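You operate a simulated robot arm through the tools that you are given. There is no shell and no other tool. Be economical: measure what you need, move in short steps, check, and stop when the job is done.

You run a simulated robot arm. Do the job below in one go: nothing can be reset, and whatever is moved stays where it is left.

## Task
On lamp three, set dim to half and tap the buttons under zoom, tint and shape.
Fine: Dim first; the buttons in that order, once each; the other faders stay.
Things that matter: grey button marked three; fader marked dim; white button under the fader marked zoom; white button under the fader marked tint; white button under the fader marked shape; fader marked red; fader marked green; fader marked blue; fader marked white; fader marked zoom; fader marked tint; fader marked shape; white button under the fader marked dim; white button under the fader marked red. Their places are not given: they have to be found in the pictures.

It is judged by the outcome, as a careful person would: the job done as asked, and still so three seconds after it is handed in. It fails if anything else is knocked over, pushed out of place, dropped, spilled or broken.

## Robot
A 6-joint arm with a two-finger parallel gripper, fixed in place. Base frame: the origin is at the foot of the arm, x ahead of it, y to its left, z up; the work surface is at about z = 840. Lengths are in mm, angles in degrees, forces in N, time in s.
With the tool pointing down near the work surface it reaches from about 240 to 640 mm from the base axis. Its first joint turns from -66.0 to 66.0 degrees. Payload 2.7 kg.
Tool frame: the origin (TCP) lies between the finger pads and is the grasp point; the fingertips stand 23 mm ahead of it; z points along the fingers, y is the line along which they close. The gripper opens to 94 mm. The fingers are 38 mm wide and 10 mm thick; the gripper's body (54 by 96 mm) begins 39 mm behind the TCP.
Orientation is that of the tool frame in the base frame, as a unit quaternion [x, y, z, w]. With the fingers straight down and closing along the base's y, the tool's x points along the base's -x, its y along +y and its z along -z.

## Interface
- The arm moves only by the tool jog_arm. Its argument "steps" is a list of rows, each an object (a shift or turn left out is 0, a gripper value left out holds the last) with "translation": the shift along the base's x, y, z in mm, a list of three; "turn": the turn, a rotation vector about the base's x, y, z in degrees, a list of three; "gripper": the gripper command, from -1 (fully open) to 1 (shut), values between in proportion. In form: [{"translation": [tx, ty, tz], "turn": [rx, ry, rz], "gripper": gripper}, ...]. A call has 1 to 10 rows; each row is the pose to reach, as a shift and turn from the pose commanded when the call began. Each row takes 0.2 s and may step no farther than 50 mm and 8.6 degrees from the row before; otherwise, or with a gripper value out of range, the whole call is refused. Where a pose cannot be reached the arm comes as near as it can. A force on the tool above 40 N (or 10 N above the force at the start of the call, whichever is more), or a blocked arm, ends the call early, and 0.2 s more pass. Each finger travels about 45 mm/s and halts on what it meets, pressing with about 31 N; the grip force reading is that of the motor and also rises with nothing between the fingers. The clock runs only during rows and for 0.2 s after the last one: add rows that repeat a pose to give the fingers time. It gives the time, the measured TCP pose, the force on the tool (base axes), the opening and the grip force at its end, in the units of the frame above (readings bear some noise), and new pictures: "show" is both (left out), scene, wrist or none.
- Cameras (640 x 400 px; columns grow to the right, rows downward): "scene" is fixed at [85.1, -441.3, 1400.3]; the picture's right is [0.66, -0.75, 0.00], its down [-0.45, -0.40, -0.80] and it looks along [0.60, 0.53, -0.60] (base axes); focal length 304 px, centre (320, 200). "wrist" rides on the gripper at [87, 16, -74] in the tool frame; the picture's right is [-0.18, 0.98, 0.00], its down [-0.58, -0.11, -0.81] and it looks along [-0.79, -0.15, 0.59] (tool axes); focal length 243 px, centre (320, 200).
- point_at(camera, pixels): for up to 12 pixels [column, row] of the newest picture of that camera ("zoom" is the newest enlarged one), the place [x, y, z] in the base frame of the surface seen there, good to about 2 mm. No time passes.
- enlarge(camera, box): a new picture of the part [left, top, right, bottom] of that camera's present view, enlarged. No time passes.
- hand_in(): hands the job in; it is judged then, once.

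Go step by step. Measure first, check grasps and placings, and put right what went wrong. The budget is 80 turns and 170 pictures, counting those below and the enlarged ones. Unless the task says otherwise, let go and move clear before handing in, and close with one line.

The tools are called after ">>>" as name(argument=value, ...) on one line, values as JSON. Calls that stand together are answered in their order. jog_arm: Moves the arm, as the interface text tells. Its arguments: {"type":"object","properties":{"steps":{"type":"array"},"show":{"type":"string","enum":["both","scene","wrist","none"]}},"required":["steps"]} The other tools are called the same way: point_at (camera, pixels) gives the place of the surface under pixels of a picture; enlarge (camera, box) takes an enlarged picture of a part of a camera's view; hand_in () hands the job in.

At the start:

```text
t: 0.0
ee_pos: [388.6, 84.7, 1115.0]
orientation: [0.0, 1.0, 0.0, 0.0]
contact_force: [0.2, 0.0, 0.2]
finger_gap: 93.9
gripper_force: 0.1
```

scene: 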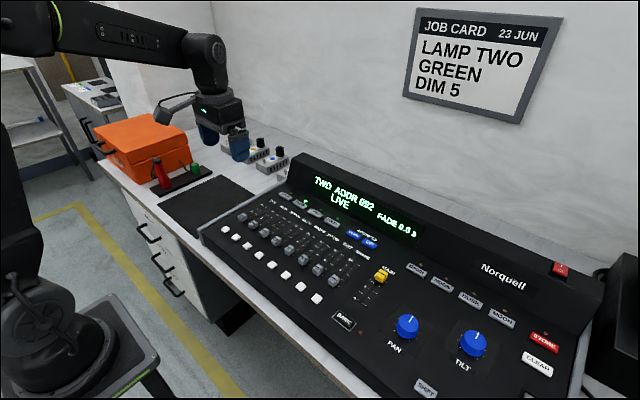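
wrist: 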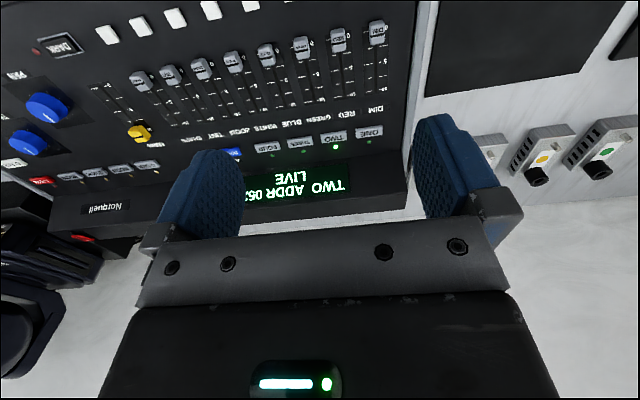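

The scene shows a lighting console with lamp two selected (display "TWO ADDR 092 LIVE"). I'll enlarge the fader area in both views.

>>> enlarge(camera="scene", box=[210, 170, 430, 310])

>>> enlarge(camera="wrist", box=[80, 0, 420, 210])

```text
2.86 times, centred on (320, 240) of scene
```

zoom: 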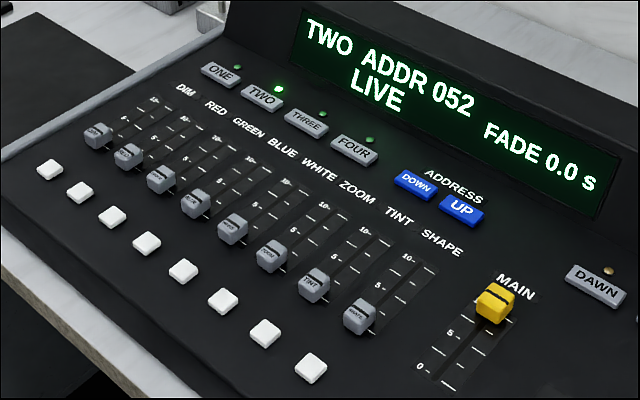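

```text
1.88 times, centred on (250, 105) of wrist
```

zoom: 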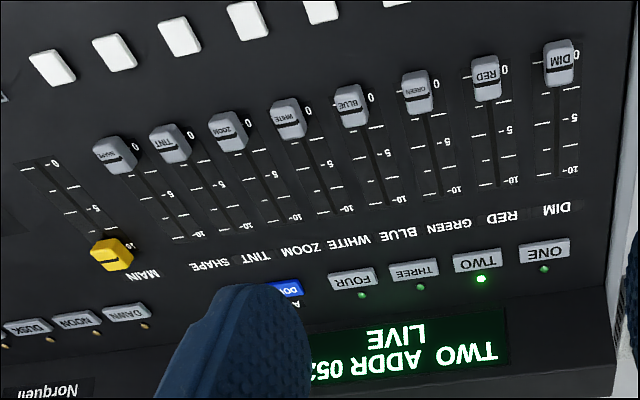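

The task wants lamp three, although the wall card says two; all the faders sit at 0. Next I'll measure buttons, caps and scale marks.

>>> point_at(camera="zoom", pixels=[[413, 268], [475, 261], [558, 50], [560, 75], [570, 120], [572, 172], [545, 70], [574, 55], [485, 68], [114, 150], [171, 138], [228, 124]])

>>> point_at(camera="scene", pixels=[[227.3, 229], [237.6, 237], [249, 245], [261, 255], [273.7, 264.7], [287.2, 275], [302.5, 286.3], [318.4, 298], [317, 212.5]])

>>> enlarge(camera="scene", box=[220, 185, 300, 235])

```text
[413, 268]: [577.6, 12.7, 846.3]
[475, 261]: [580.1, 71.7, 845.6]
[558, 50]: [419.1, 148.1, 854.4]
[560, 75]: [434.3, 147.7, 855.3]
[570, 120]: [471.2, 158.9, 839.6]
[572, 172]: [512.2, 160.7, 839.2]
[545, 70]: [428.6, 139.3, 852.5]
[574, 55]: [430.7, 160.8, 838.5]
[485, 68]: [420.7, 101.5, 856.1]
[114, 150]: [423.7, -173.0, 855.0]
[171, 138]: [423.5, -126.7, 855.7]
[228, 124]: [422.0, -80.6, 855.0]
```

```text
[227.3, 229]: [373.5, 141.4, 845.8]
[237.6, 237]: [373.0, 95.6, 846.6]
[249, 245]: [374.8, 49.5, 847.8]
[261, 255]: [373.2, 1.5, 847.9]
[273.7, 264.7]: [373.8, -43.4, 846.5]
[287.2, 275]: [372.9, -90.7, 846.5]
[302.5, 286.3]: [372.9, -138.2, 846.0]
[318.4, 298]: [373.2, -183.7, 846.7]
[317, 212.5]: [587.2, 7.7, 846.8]
```

```text
8.00 times, centred on (260, 210) of scene
```

zoom: 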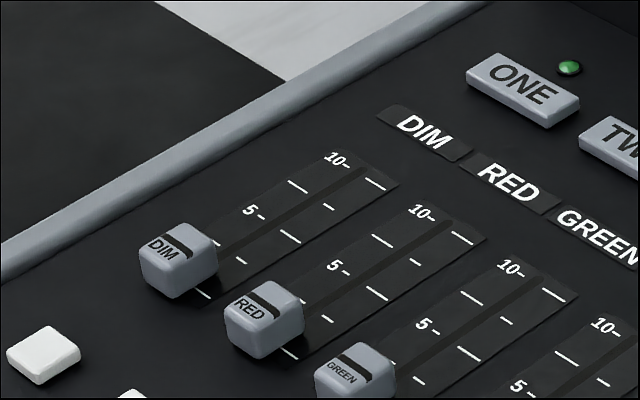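

Faders and buttons share a 46.5 mm pitch. I'll cross-check cap positions and scale marks from the scene zoom, plus the panel around the THREE button.

>>> point_at(camera="zoom", pixels=[[190, 233], [150, 258], [162, 245], [205, 294], [289, 236], [375, 184], [350, 170], [270, 222], [44, 345], [268, 295]])

>>> enlarge(camera="scene", box=[290, 180, 370, 230])

```text
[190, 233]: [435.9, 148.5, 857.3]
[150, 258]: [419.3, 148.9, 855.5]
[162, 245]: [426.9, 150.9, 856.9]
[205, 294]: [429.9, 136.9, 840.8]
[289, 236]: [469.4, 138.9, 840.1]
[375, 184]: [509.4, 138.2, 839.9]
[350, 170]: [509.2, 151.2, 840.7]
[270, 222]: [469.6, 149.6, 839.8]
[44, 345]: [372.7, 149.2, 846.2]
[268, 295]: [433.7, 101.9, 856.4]
```

```text
8.00 times, centred on (330, 205) of scene
```

zoom: 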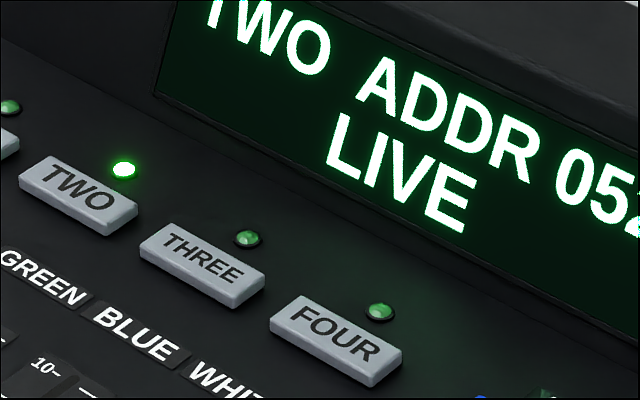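

>>> point_at(camera="zoom", pixels=[[203, 260], [170, 228], [145, 250], [262, 278], [236, 298], [247, 238], [263, 246], [350, 200]])

>>> enlarge(camera="scene", box=[265, 255, 345, 305])

```text
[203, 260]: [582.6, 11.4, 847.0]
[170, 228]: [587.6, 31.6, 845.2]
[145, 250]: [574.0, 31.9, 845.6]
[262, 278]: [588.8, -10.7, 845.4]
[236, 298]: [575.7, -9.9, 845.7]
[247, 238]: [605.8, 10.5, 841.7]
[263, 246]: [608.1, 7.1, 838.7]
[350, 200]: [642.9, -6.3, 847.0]
```

```text
8.00 times, centred on (305, 280) of scene
```

zoom: 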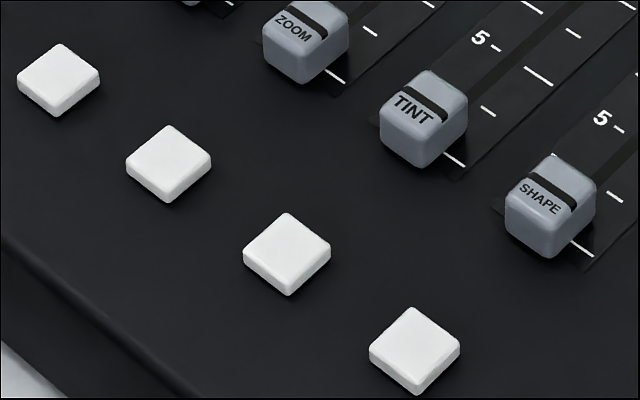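

>>> point_at(camera="zoom", pixels=[[58, 74], [168, 157], [287, 246], [414, 343], [168, 127], [168, 185], [130, 160], [210, 157]])

>>> jog_arm(steps=[{"translation": [40, -20, -20], "gripper": 1}, {"translation": [80, -40, -50], "gripper": 1}, {"translation": [120, -60, -80], "gripper": 1}, {"translation": [160, -74, -105], "gripper": 1}, {"translation": [188.4, -74, -140], "gripper": 1}, {"translation": [188.4, -74, -180], "gripper": 1}, {"translation": [188.4, -74, -215], "gripper": 1}, {"translation": [188.4, -74, -215], "gripper": 1}, {"translation": [188.4, -74, -215], "gripper": 1}])

```text
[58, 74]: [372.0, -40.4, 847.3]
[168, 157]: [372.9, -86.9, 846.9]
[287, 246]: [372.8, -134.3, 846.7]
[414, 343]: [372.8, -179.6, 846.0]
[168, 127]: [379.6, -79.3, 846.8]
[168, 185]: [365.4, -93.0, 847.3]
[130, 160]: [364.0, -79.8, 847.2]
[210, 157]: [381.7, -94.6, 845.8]
```

```text
refused: row 2 steps farther than a row can; nothing moved
```

Buttons: zoom (373,-87), tint (373,-134), shape (373,-180), tops about 846.5; THREE is at (582,11). I'll close the gripper and approach above THREE with shorter steps.

>>> jog_arm(steps=[{"translation": [35, -15, -20], "gripper": 1}, {"translation": [70, -30, -40], "gripper": 1}, {"translation": [105, -45, -60], "gripper": 1}, {"translation": [140, -60, -80], "gripper": 1}, {"translation": [170, -74, -105], "gripper": 1}, {"translation": [189.4, -74, -140], "gripper": 1}, {"translation": [189.4, -74, -180], "gripper": 1}, {"translation": [189.4, -74, -220], "gripper": 1}, {"translation": [189.4, -74, -220], "gripper": 1}])

```text
t: 2.0
ee_pos: [576.3, 8.4, 894.2]
orientation: [0.0, 1.0, 0.0, 0.001]
contact_force: [0.2, 1.2, 0.5]
finger_gap: 0.1
gripper_force: 30.6
```

scene: 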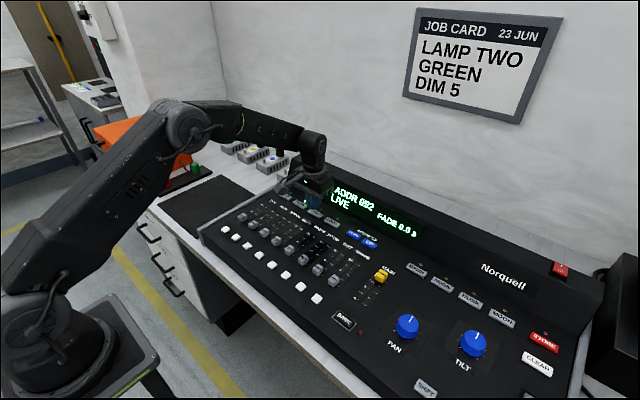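
wrist: 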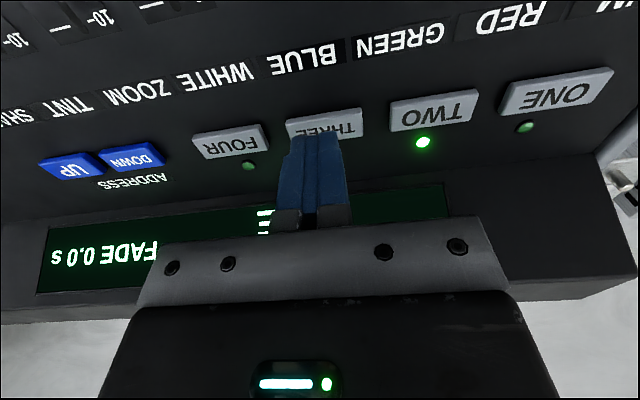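

Fingers shut and over THREE (320,125 in wrist). Descend to just touching.

>>> jog_arm(steps=[{"translation": [2, 2, -12]}, {"translation": [2, 2, -20]}, {"translation": [2, 2, -24]}, {"translation": [2, 2, -24]}])

```text
t: 3.0
ee_pos: [578.3, 12.8, 870.9]
orientation: [0.0, 1.0, 0.0, 0.0]
contact_force: [-0.3, -0.5, -0.5]
finger_gap: 0.1
gripper_force: 30.5
```

scene: 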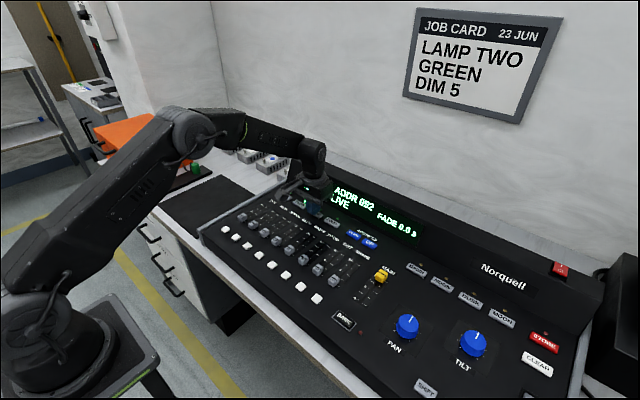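
wrist: 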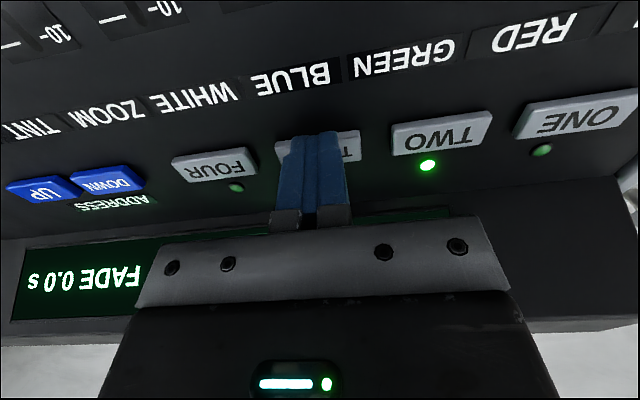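

Tips are just above the button with no contact force. Press slowly.

>>> jog_arm(steps=[{"translation": [0, 0, -2]}, {"translation": [0, 0, -3]}, {"translation": [0, 0, -4]}, {"translation": [0, 0, -5]}, {"translation": [0, 0, -5]}])

```text
t: 4.2
ee_pos: [578.6, 12.4, 865.6]
orientation: [-0.001, 1.0, -0.001, 0.001]
contact_force: [0.8, -2.7, 4.1]
finger_gap: 0.0
gripper_force: 30.7
```

scene: 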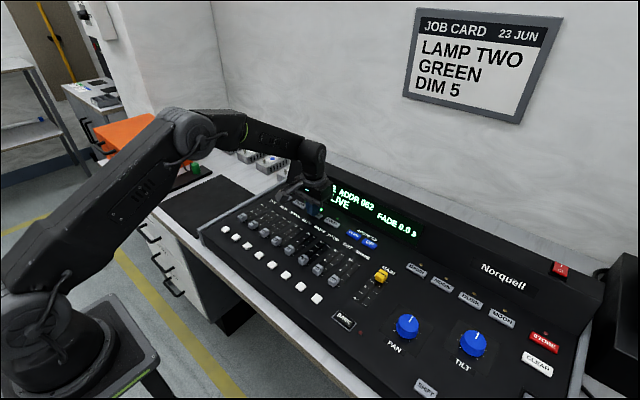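
wrist: 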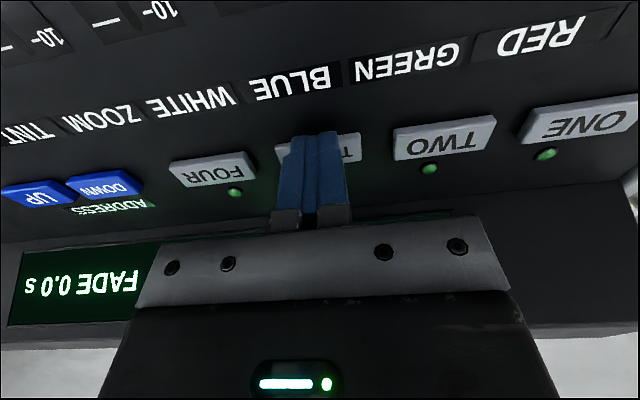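

Lamp two's LED went out and the address changed to 062ish: pressed. Rise and head toward the dim fader.

>>> jog_arm(steps=[{"translation": [0, 0, 20]}, {"translation": [0, 0, 60]}, {"translation": [-30, 27, 80]}, {"translation": [-60, 54, 80]}, {"translation": [-90, 81, 80]}, {"translation": [-120, 108, 80], "gripper": -0.3}, {"translation": [-151.5, 136, 80], "gripper": -0.3}, {"translation": [-151.5, 136, 80], "gripper": -0.3}])

>>> enlarge(camera="scene", box=[210, 170, 430, 310])

```text
t: 6.0
ee_pos: [426.3, 149.8, 945.9]
orientation: [0.0, 1.0, 0.0, 0.001]
contact_force: [-0.3, 0.3, 0.4]
finger_gap: 61.2
gripper_force: 0.2
```

scene: 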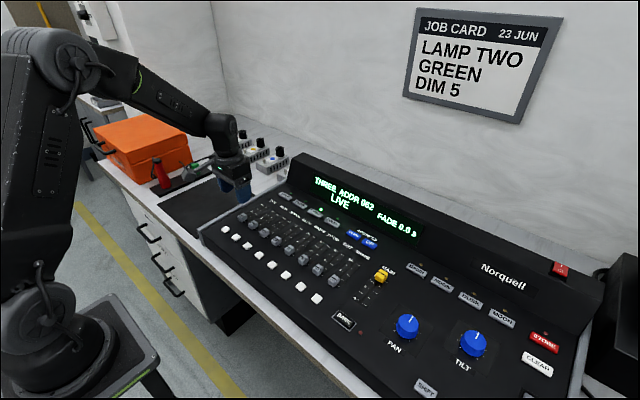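
wrist: 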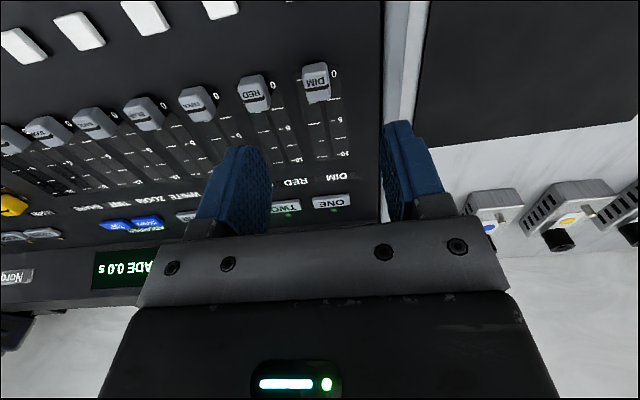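

```text
2.86 times, centred on (320, 240) of scene
```

zoom: 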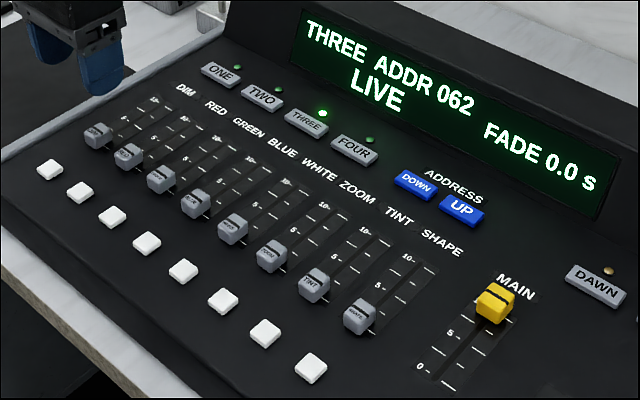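

Display reads THREE, its LED lit. Check the side rail's height next to dim before lowering a finger there, and the cap's sides.

>>> point_at(camera="wrist", pixels=[[370, 80], [382, 80], [390, 80], [402, 80], [316, 75], [303, 75], [328, 75], [256, 88], [268, 88], [242, 88]])

>>> jog_arm(steps=[{"translation": [0, 0, -20], "gripper": 0.3}, {"translation": [0, 0, -40], "gripper": 0.3}, {"translation": [0, 0, -55], "gripper": 0.3}, {"translation": [0, 0, -55], "gripper": 0.3}])

```text
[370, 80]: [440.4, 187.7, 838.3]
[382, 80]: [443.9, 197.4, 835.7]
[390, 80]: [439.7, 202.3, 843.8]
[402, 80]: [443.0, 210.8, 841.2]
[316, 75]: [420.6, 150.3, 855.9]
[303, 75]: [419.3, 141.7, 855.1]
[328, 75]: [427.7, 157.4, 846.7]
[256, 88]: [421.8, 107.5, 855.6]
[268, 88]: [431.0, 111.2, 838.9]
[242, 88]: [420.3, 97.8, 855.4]
```

```text
t: 7.0
ee_pos: [426.5, 147.4, 890.0]
orientation: [0.0, 1.0, 0.001, 0.0]
contact_force: [-0.2, 0.1, -1.0]
finger_gap: 32.9
gripper_force: 0.2
```

scene: 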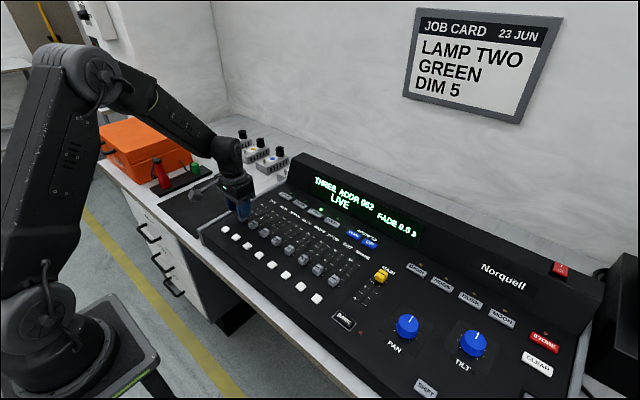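
wrist: 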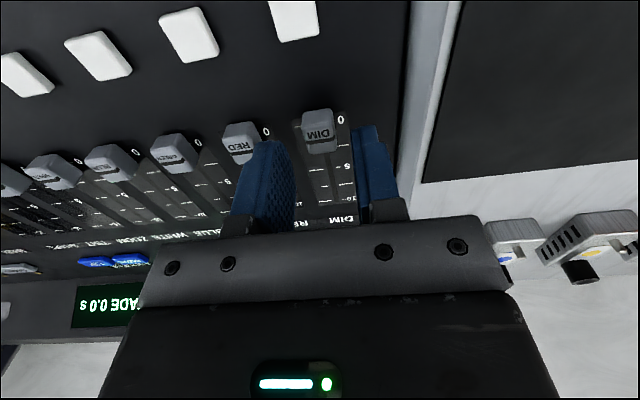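

Rail begins at y≈195, so there's room. Lower around the cap (tips to ~845).

>>> jog_arm(steps=[{"translation": [1, 0, -10]}, {"translation": [1, 0, -18]}, {"translation": [1, 0, -22]}, {"translation": [1, 0, -22]}])

```text
t: 8.0
ee_pos: [427.7, 149.1, 869.0]
orientation: [0.0, 1.0, 0.0, 0.001]
contact_force: [-1.2, -0.3, 0.6]
finger_gap: 32.9
gripper_force: 0.1
```

scene: 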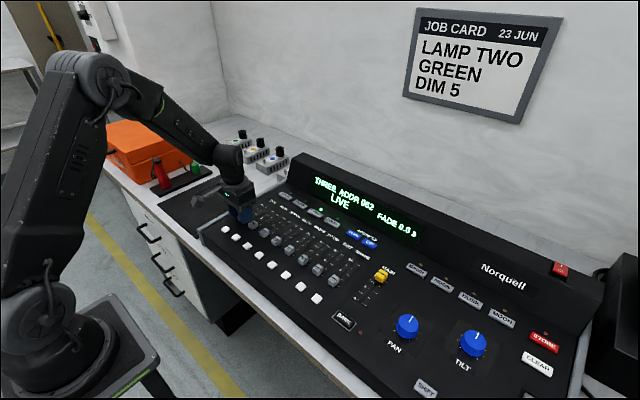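
wrist: 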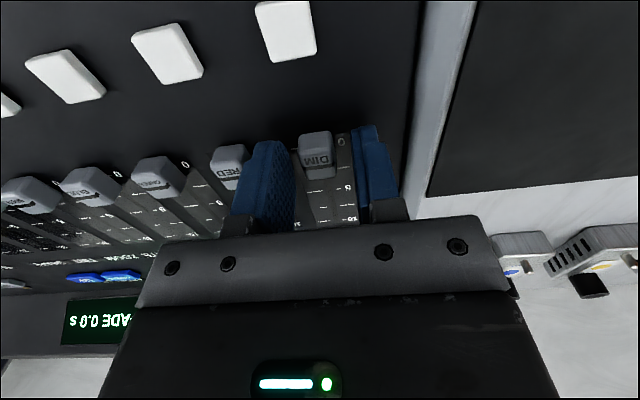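

Cap sits between the fingers, red's cap is clear. Close.

>>> jog_arm(steps=[{"gripper": 0.6}, {"gripper": 0.75}, {"gripper": 0.85}, {"gripper": 0.85}])

```text
t: 9.0
ee_pos: [428.9, 146.9, 869.2]
orientation: [-0.001, 1.0, -0.001, -0.001]
contact_force: [0.7, -16.1, 2.5]
finger_gap: 16.4
gripper_force: 45.3
```

scene: 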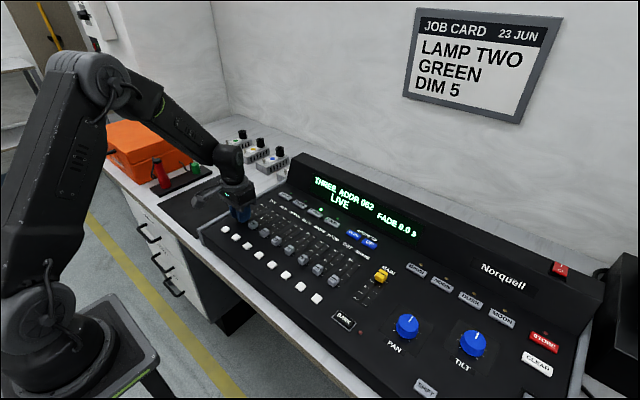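
wrist: 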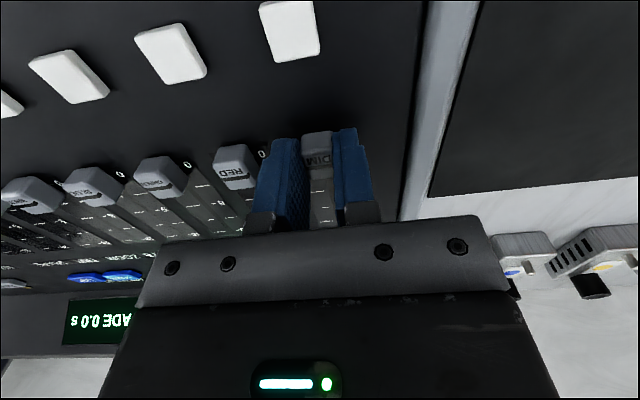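

Gripped at 16.4 mm with a sideways 16 N, so I'll ease y by -1.5 and slide +40 mm in x (0 at 429.5, 5 at 469.5).

>>> jog_arm(steps=[{"translation": [0, -1.5, 0]}, {"translation": [6, -1.5, 0]}, {"translation": [13, -1.5, 0]}, {"translation": [20, -1.5, 0]}, {"translation": [27, -1.5, 0]}, {"translation": [34, -1.5, 0]}, {"translation": [38, -1.5, 0]}, {"translation": [40, -1.5, 0]}, {"translation": [40, -1.5, 0]}])

>>> enlarge(camera="scene", box=[220, 185, 300, 235])

```text
t: 11.0
ee_pos: [468.7, 144.9, 868.0]
orientation: [-0.001, 1.0, 0.0, 0.0]
contact_force: [0.9, -3.1, -2.5]
finger_gap: 16.4
gripper_force: 45.3
```

scene: 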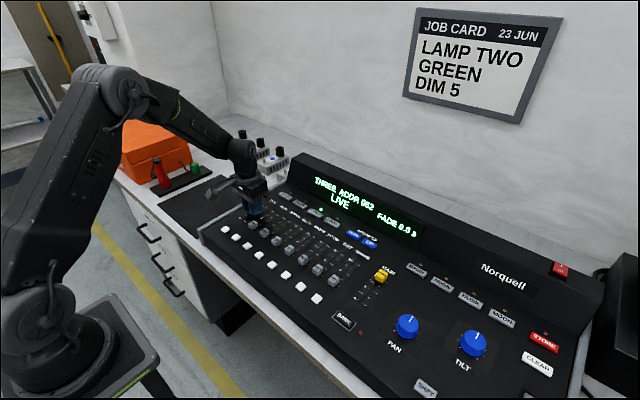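
wrist: 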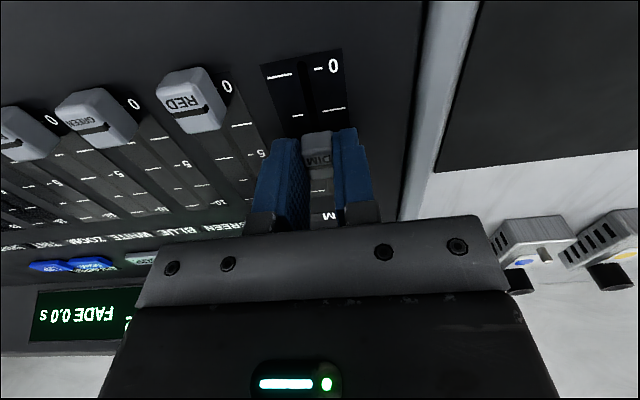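

```text
8.00 times, centred on (260, 210) of scene
```

zoom: 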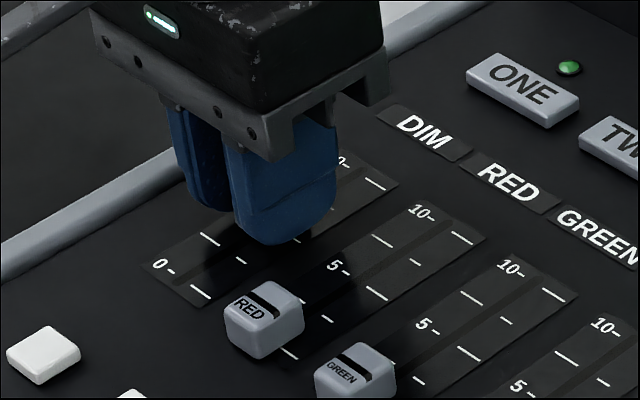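

The cap followed the fingers. Release, rise straight up and look at where the cap is.

>>> jog_arm(steps=[{"gripper": 0.6}, {"gripper": 0.4}, {"gripper": 0.3}, {"translation": [0, 0, 20], "gripper": 0.3}, {"translation": [0, 0, 60]}, {"translation": [-25, -10, 100]}, {"translation": [-60, -30, 100]}, {"translation": [-95, -50, 100]}, {"translation": [-95, -50, 100]}])

>>> enlarge(camera="scene", box=[220, 185, 300, 235])

```text
t: 13.0
ee_pos: [372.4, 93.3, 967.1]
orientation: [0.0, 1.0, 0.0, 0.001]
contact_force: [0.3, 0.7, -0.2]
finger_gap: 32.9
gripper_force: 0.0
```

scene: 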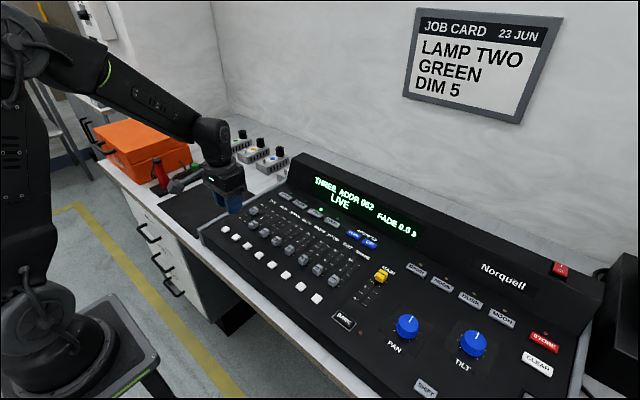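
wrist: 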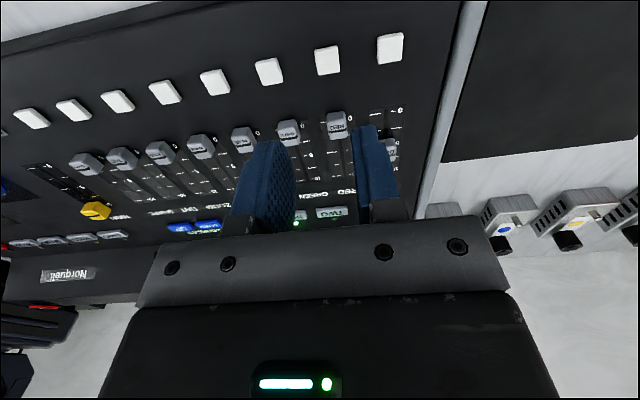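

```text
8.00 times, centred on (260, 210) of scene
```

zoom: 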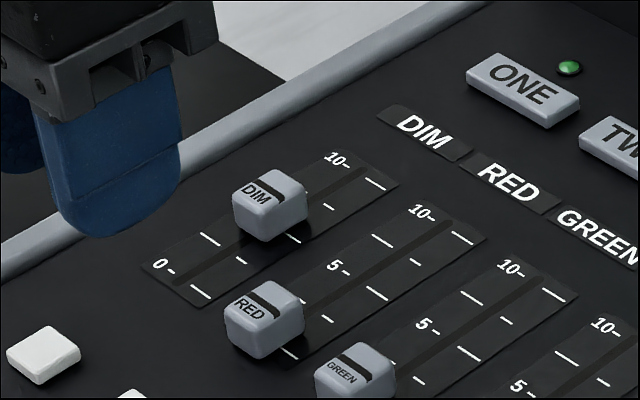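

Compare identical features on dim and red (still at 0): the difference should be 40 mm.

>>> point_at(camera="zoom", pixels=[[264, 189], [258, 302], [240, 210], [232, 321], [304, 197], [302, 308], [278, 178], [275, 290], [347, 377], [168, 270], [297, 240], [198, 292]])

```text
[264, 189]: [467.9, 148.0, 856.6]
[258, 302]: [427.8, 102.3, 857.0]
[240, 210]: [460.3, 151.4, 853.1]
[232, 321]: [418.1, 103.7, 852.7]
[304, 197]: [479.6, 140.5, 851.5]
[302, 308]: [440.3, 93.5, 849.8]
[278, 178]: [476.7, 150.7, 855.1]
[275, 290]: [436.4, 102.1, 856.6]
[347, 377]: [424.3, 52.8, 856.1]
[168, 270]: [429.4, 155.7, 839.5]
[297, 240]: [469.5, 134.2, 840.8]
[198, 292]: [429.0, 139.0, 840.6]
```

Difference is 40 mm: dim is at 5. Now shut the gripper and go above the zoom button (373,-87).

>>> jog_arm(steps=[{"translation": [-2, -40, 0], "gripper": 1}, {"translation": [-3, -80, 0], "gripper": 1}, {"translation": [-3.5, -120, -10], "gripper": 1}, {"translation": [-3.5, -160, -30], "gripper": 1}, {"translation": [-3.5, -184, -60], "gripper": 1}, {"translation": [-3.5, -184, -84], "gripper": 1}, {"translation": [-3.5, -184, -94], "gripper": 1}, {"translation": [-3.5, -184, -94], "gripper": 1}, {"translation": [-3.5, -184, -94], "gripper": 1}])

>>> enlarge(camera="scene", box=[210, 170, 430, 310])

```text
t: 15.0
ee_pos: [371.3, -88.7, 875.4]
orientation: [0.001, 1.0, 0.0, 0.0]
contact_force: [-0.3, 0.4, 0.2]
finger_gap: 0.2
gripper_force: 30.9
```

scene: 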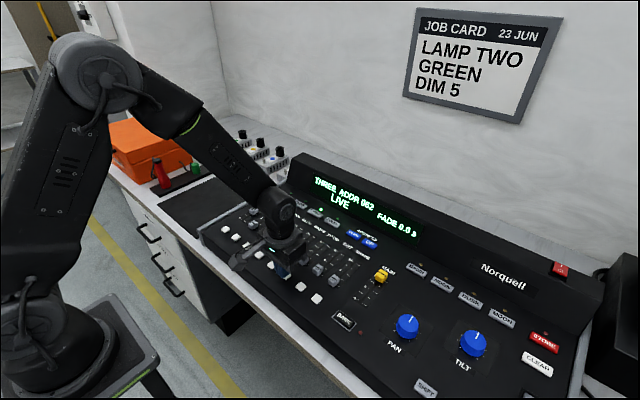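
wrist: 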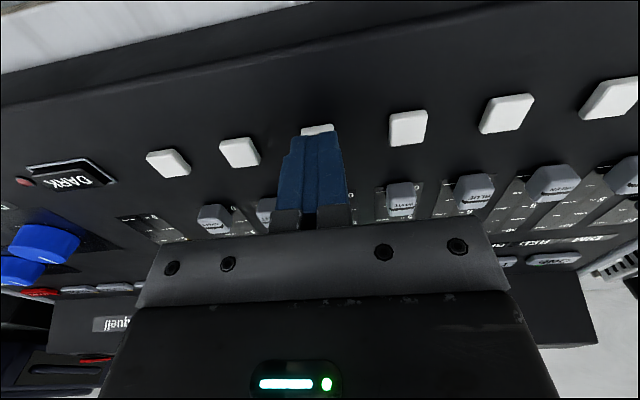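

```text
2.86 times, centred on (320, 240) of scene
```

zoom: 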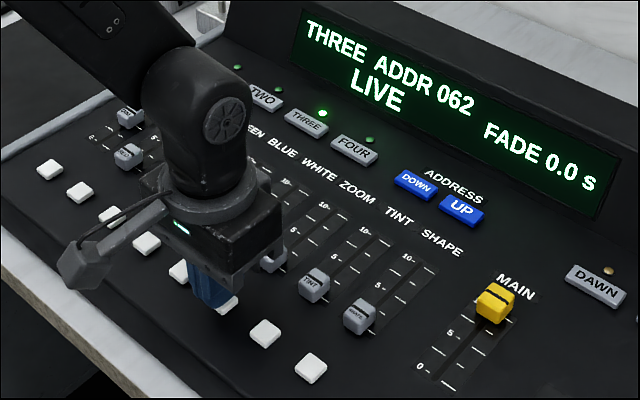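

Positioned over the zoom button (only tint and shape remain to its right). Press with the same depth as before, then lift.

>>> jog_arm(steps=[{"translation": [0, 0, -4]}, {"translation": [0, 0, -7]}, {"translation": [0, 0, -8.5]}, {"translation": [0, 0, -10]}, {"translation": [0, 0, -10]}])

>>> enlarge(camera="scene", box=[210, 170, 430, 310])

```text
t: 16.2
ee_pos: [370.3, -88.1, 865.6]
orientation: [0.0, 1.0, 0.001, 0.001]
contact_force: [-2.3, -4.8, 12.3]
finger_gap: 0.0
gripper_force: 31.3
```

scene: 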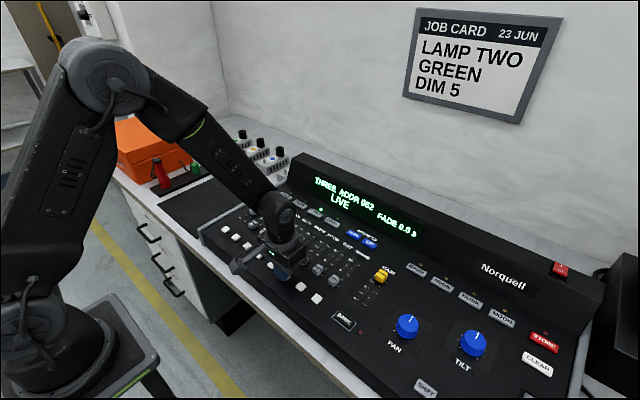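
wrist: 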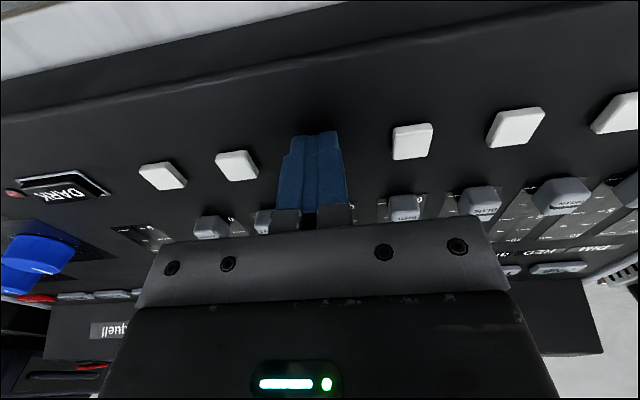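

```text
2.86 times, centred on (320, 240) of scene
```

zoom: 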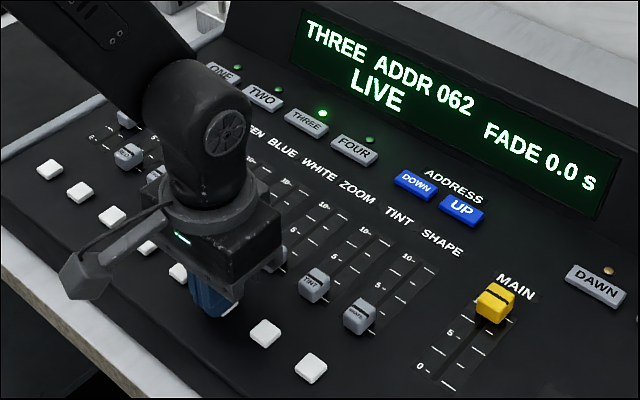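

12 N of resistance but no display feedback. Push slightly deeper within the same press to be sure it bottoms.

>>> jog_arm(steps=[{"translation": [0, 0, -1]}, {"translation": [0, 0, -1]}], show="wrist")

```text
t: 16.8
ee_pos: [370.7, -86.7, 865.1]
orientation: [0.0, 1.0, 0.0, 0.001]
contact_force: [-5.1, -5.6, 19.8]
finger_gap: 0.0
gripper_force: 31.2
```

wrist: 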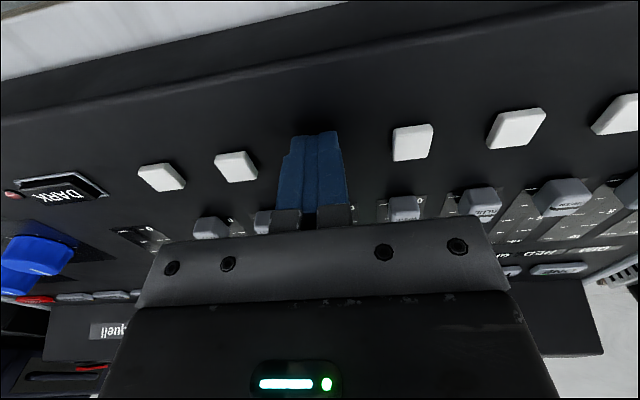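

Force rises steeply, so the button is bottomed. Lift straight up and move to tint (y -134).

>>> jog_arm(steps=[{"translation": [0, 0, 8]}, {"translation": [0, 0, 25]}, {"translation": [0, -24, 25]}, {"translation": [0, -47, 25]}, {"translation": [0, -47, 11]}, {"translation": [0, -47, 11]}])

>>> enlarge(camera="scene", box=[210, 170, 430, 310])

```text
t: 18.2
ee_pos: [369.5, -133.8, 873.8]
orientation: [0.0, 1.0, 0.0, 0.001]
contact_force: [-1.0, 0.0, 0.2]
finger_gap: 0.4
gripper_force: 31.1
```

scene: 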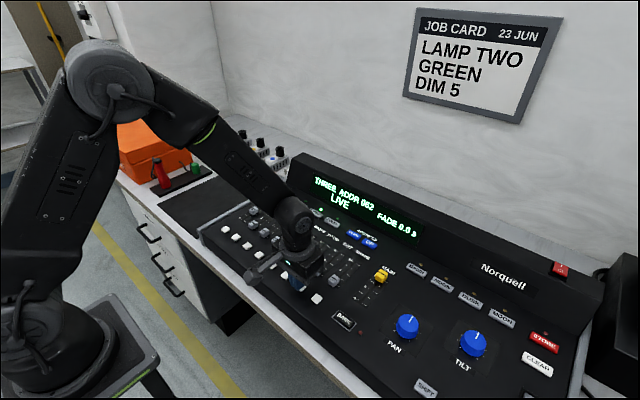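
wrist: 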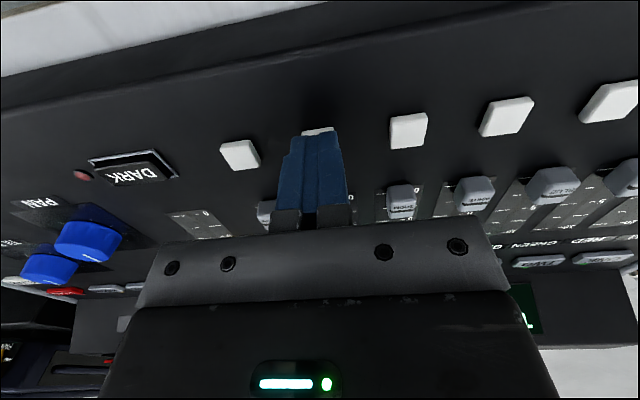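

```text
2.86 times, centred on (320, 240) of scene
```

zoom: 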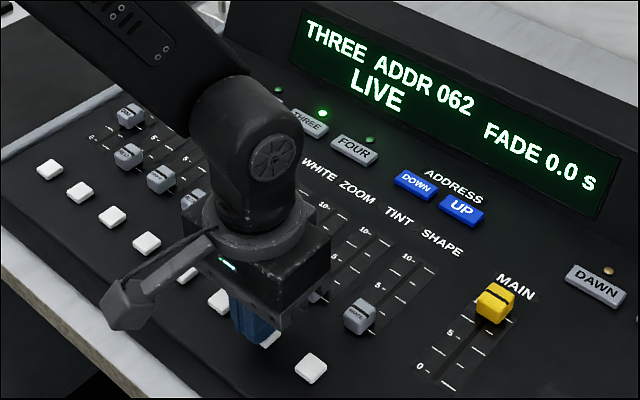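

Over tint (one button, shape, remains to its right). Press to the same depth, hold, lift, move over shape.

>>> jog_arm(steps=[{"translation": [0, 0, -4]}, {"translation": [0, 0, -7]}, {"translation": [0, 0, -9]}, {"translation": [0, 0, -11]}, {"translation": [0, 0, -11]}], show="wrist")

>>> jog_arm(steps=[{"translation": [0, 0, 8]}, {"translation": [0, 0, 25]}, {"translation": [0, -24, 25]}, {"translation": [0, -46.5, 25]}, {"translation": [0, -46.5, 11]}, {"translation": [0, -46.5, 11]}])

```text
t: 19.4
ee_pos: [369.7, -134.7, 864.4]
orientation: [0.001, 1.0, 0.0, 0.001]
contact_force: [-6.4, -0.8, 19.5]
finger_gap: 0.1
gripper_force: 30.8
```

wrist: 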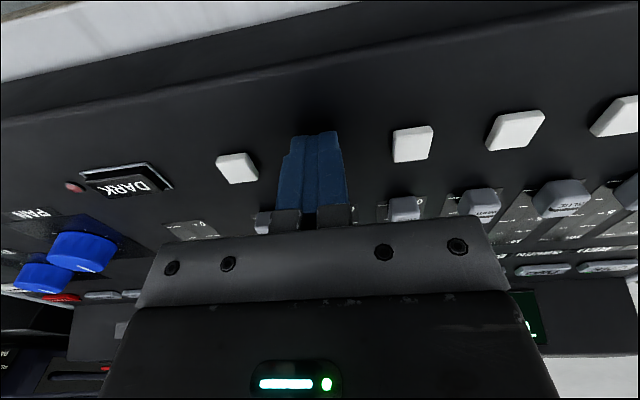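

```text
t: 20.8
ee_pos: [371.8, -181.2, 873.8]
orientation: [0.001, 1.0, 0.0, 0.001]
contact_force: [-0.4, 0.1, 0.1]
finger_gap: 0.2
gripper_force: 31.1
```

scene: 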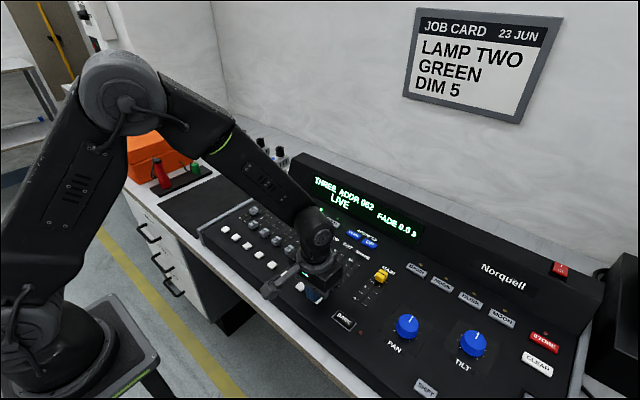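
wrist: 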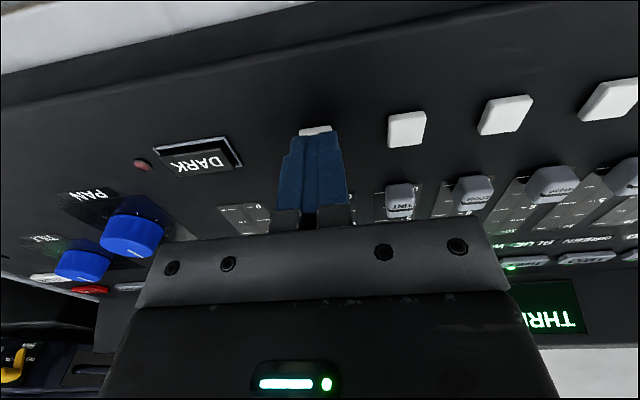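

Tint bottomed at 19.5 N; now over the last button, shape. Press it, then lift clear.

>>> jog_arm(steps=[{"translation": [0, 0, -4]}, {"translation": [0, 0, -7]}, {"translation": [0, 0, -9]}, {"translation": [0, 0, -11]}, {"translation": [0, 0, -11]}], show="wrist")

>>> jog_arm(steps=[{"translation": [0, 0, 8]}, {"translation": [0, 0, 40]}, {"translation": [0, 0, 85]}, {"translation": [-30, 30, 120]}, {"translation": [-60, 60, 140]}, {"translation": [-80, 95, 150]}, {"translation": [-80, 130, 170]}, {"translation": [-80, 165, 190]}, {"translation": [-80, 165, 190]}])

>>> enlarge(camera="scene", box=[210, 170, 430, 310])

```text
t: 22.0
ee_pos: [370.2, -180.4, 863.6]
orientation: [-0.001, 1.0, -0.001, 0.001]
contact_force: [0.5, 3.2, 16.2]
finger_gap: 0.2
gripper_force: 31.5
```

wrist: 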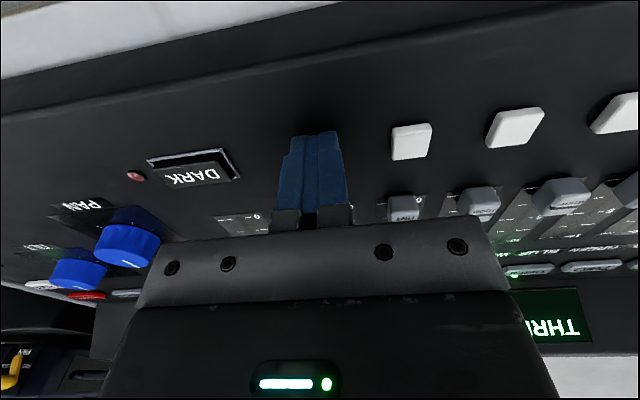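

```text
refused: row 4 steps farther than a row can; nothing moved
```

```text
2.86 times, centred on (320, 240) of scene
```

zoom: 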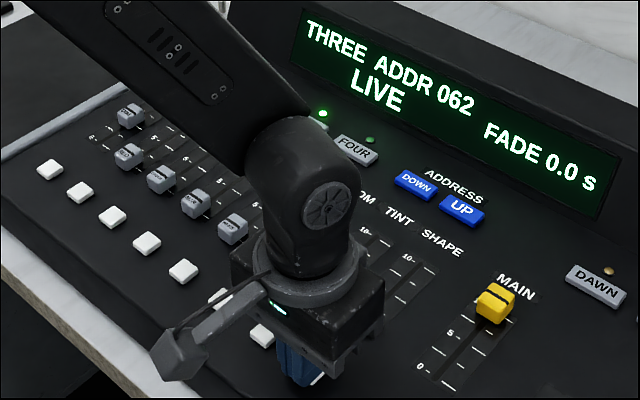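

Shape bottomed at 16 N. The lift was refused for step size; redo it smaller.

>>> jog_arm(steps=[{"translation": [0, 0, 8]}, {"translation": [0, 0, 40]}, {"translation": [0, 0, 80]}, {"translation": [-20, 20, 110]}, {"translation": [-40, 50, 135]}, {"translation": [-60, 80, 160]}, {"translation": [-70, 115, 180]}, {"translation": [-70, 150, 200]}, {"translation": [-70, 150, 200]}])

>>> enlarge(camera="scene", box=[210, 170, 430, 310])

```text
t: 24.0
ee_pos: [303.1, -29.5, 1065.0]
orientation: [0.0, 1.0, 0.0, 0.0]
contact_force: [-1.1, -0.3, 0.0]
finger_gap: 0.0
gripper_force: 31.1
```

scene: 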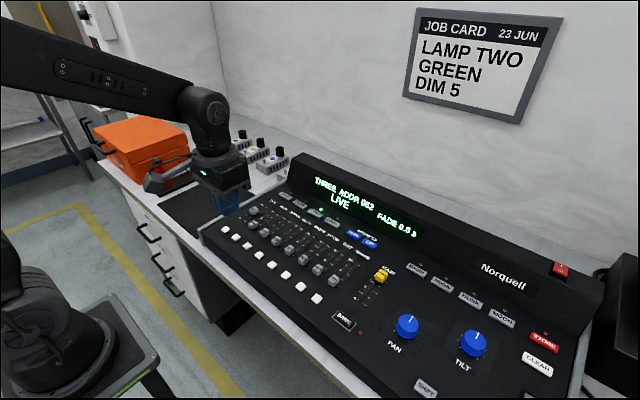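
wrist: 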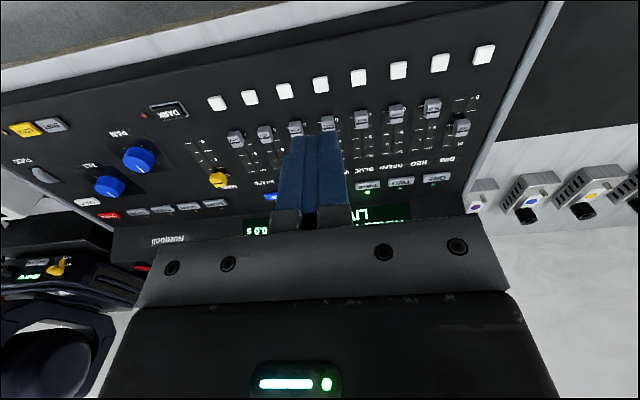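

```text
2.86 times, centred on (320, 240) of scene
```

zoom: 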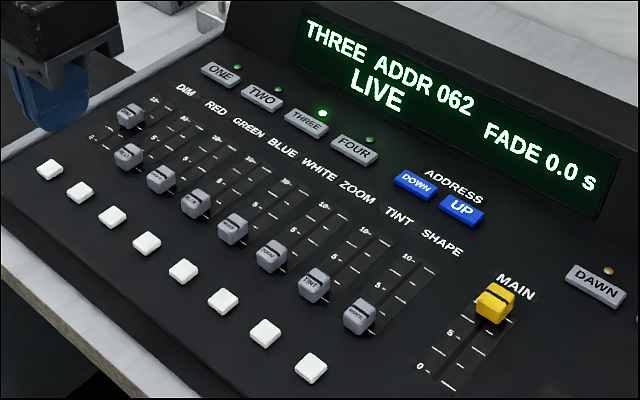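

Lamp three is still selected, dim is at 5, and every other fader is at 0. The three buttons are back up and the arm is clear, so I'm handing in.

>>> hand_in()

```text
The job is handed in.
```

Lamp three is selected, dim is at half, and the zoom, tint and shape buttons were each pressed once in that order. The other faders weren't moved. The console gives no feedback for those buttons, so I'm relying on the force I felt as each one bottomed out.
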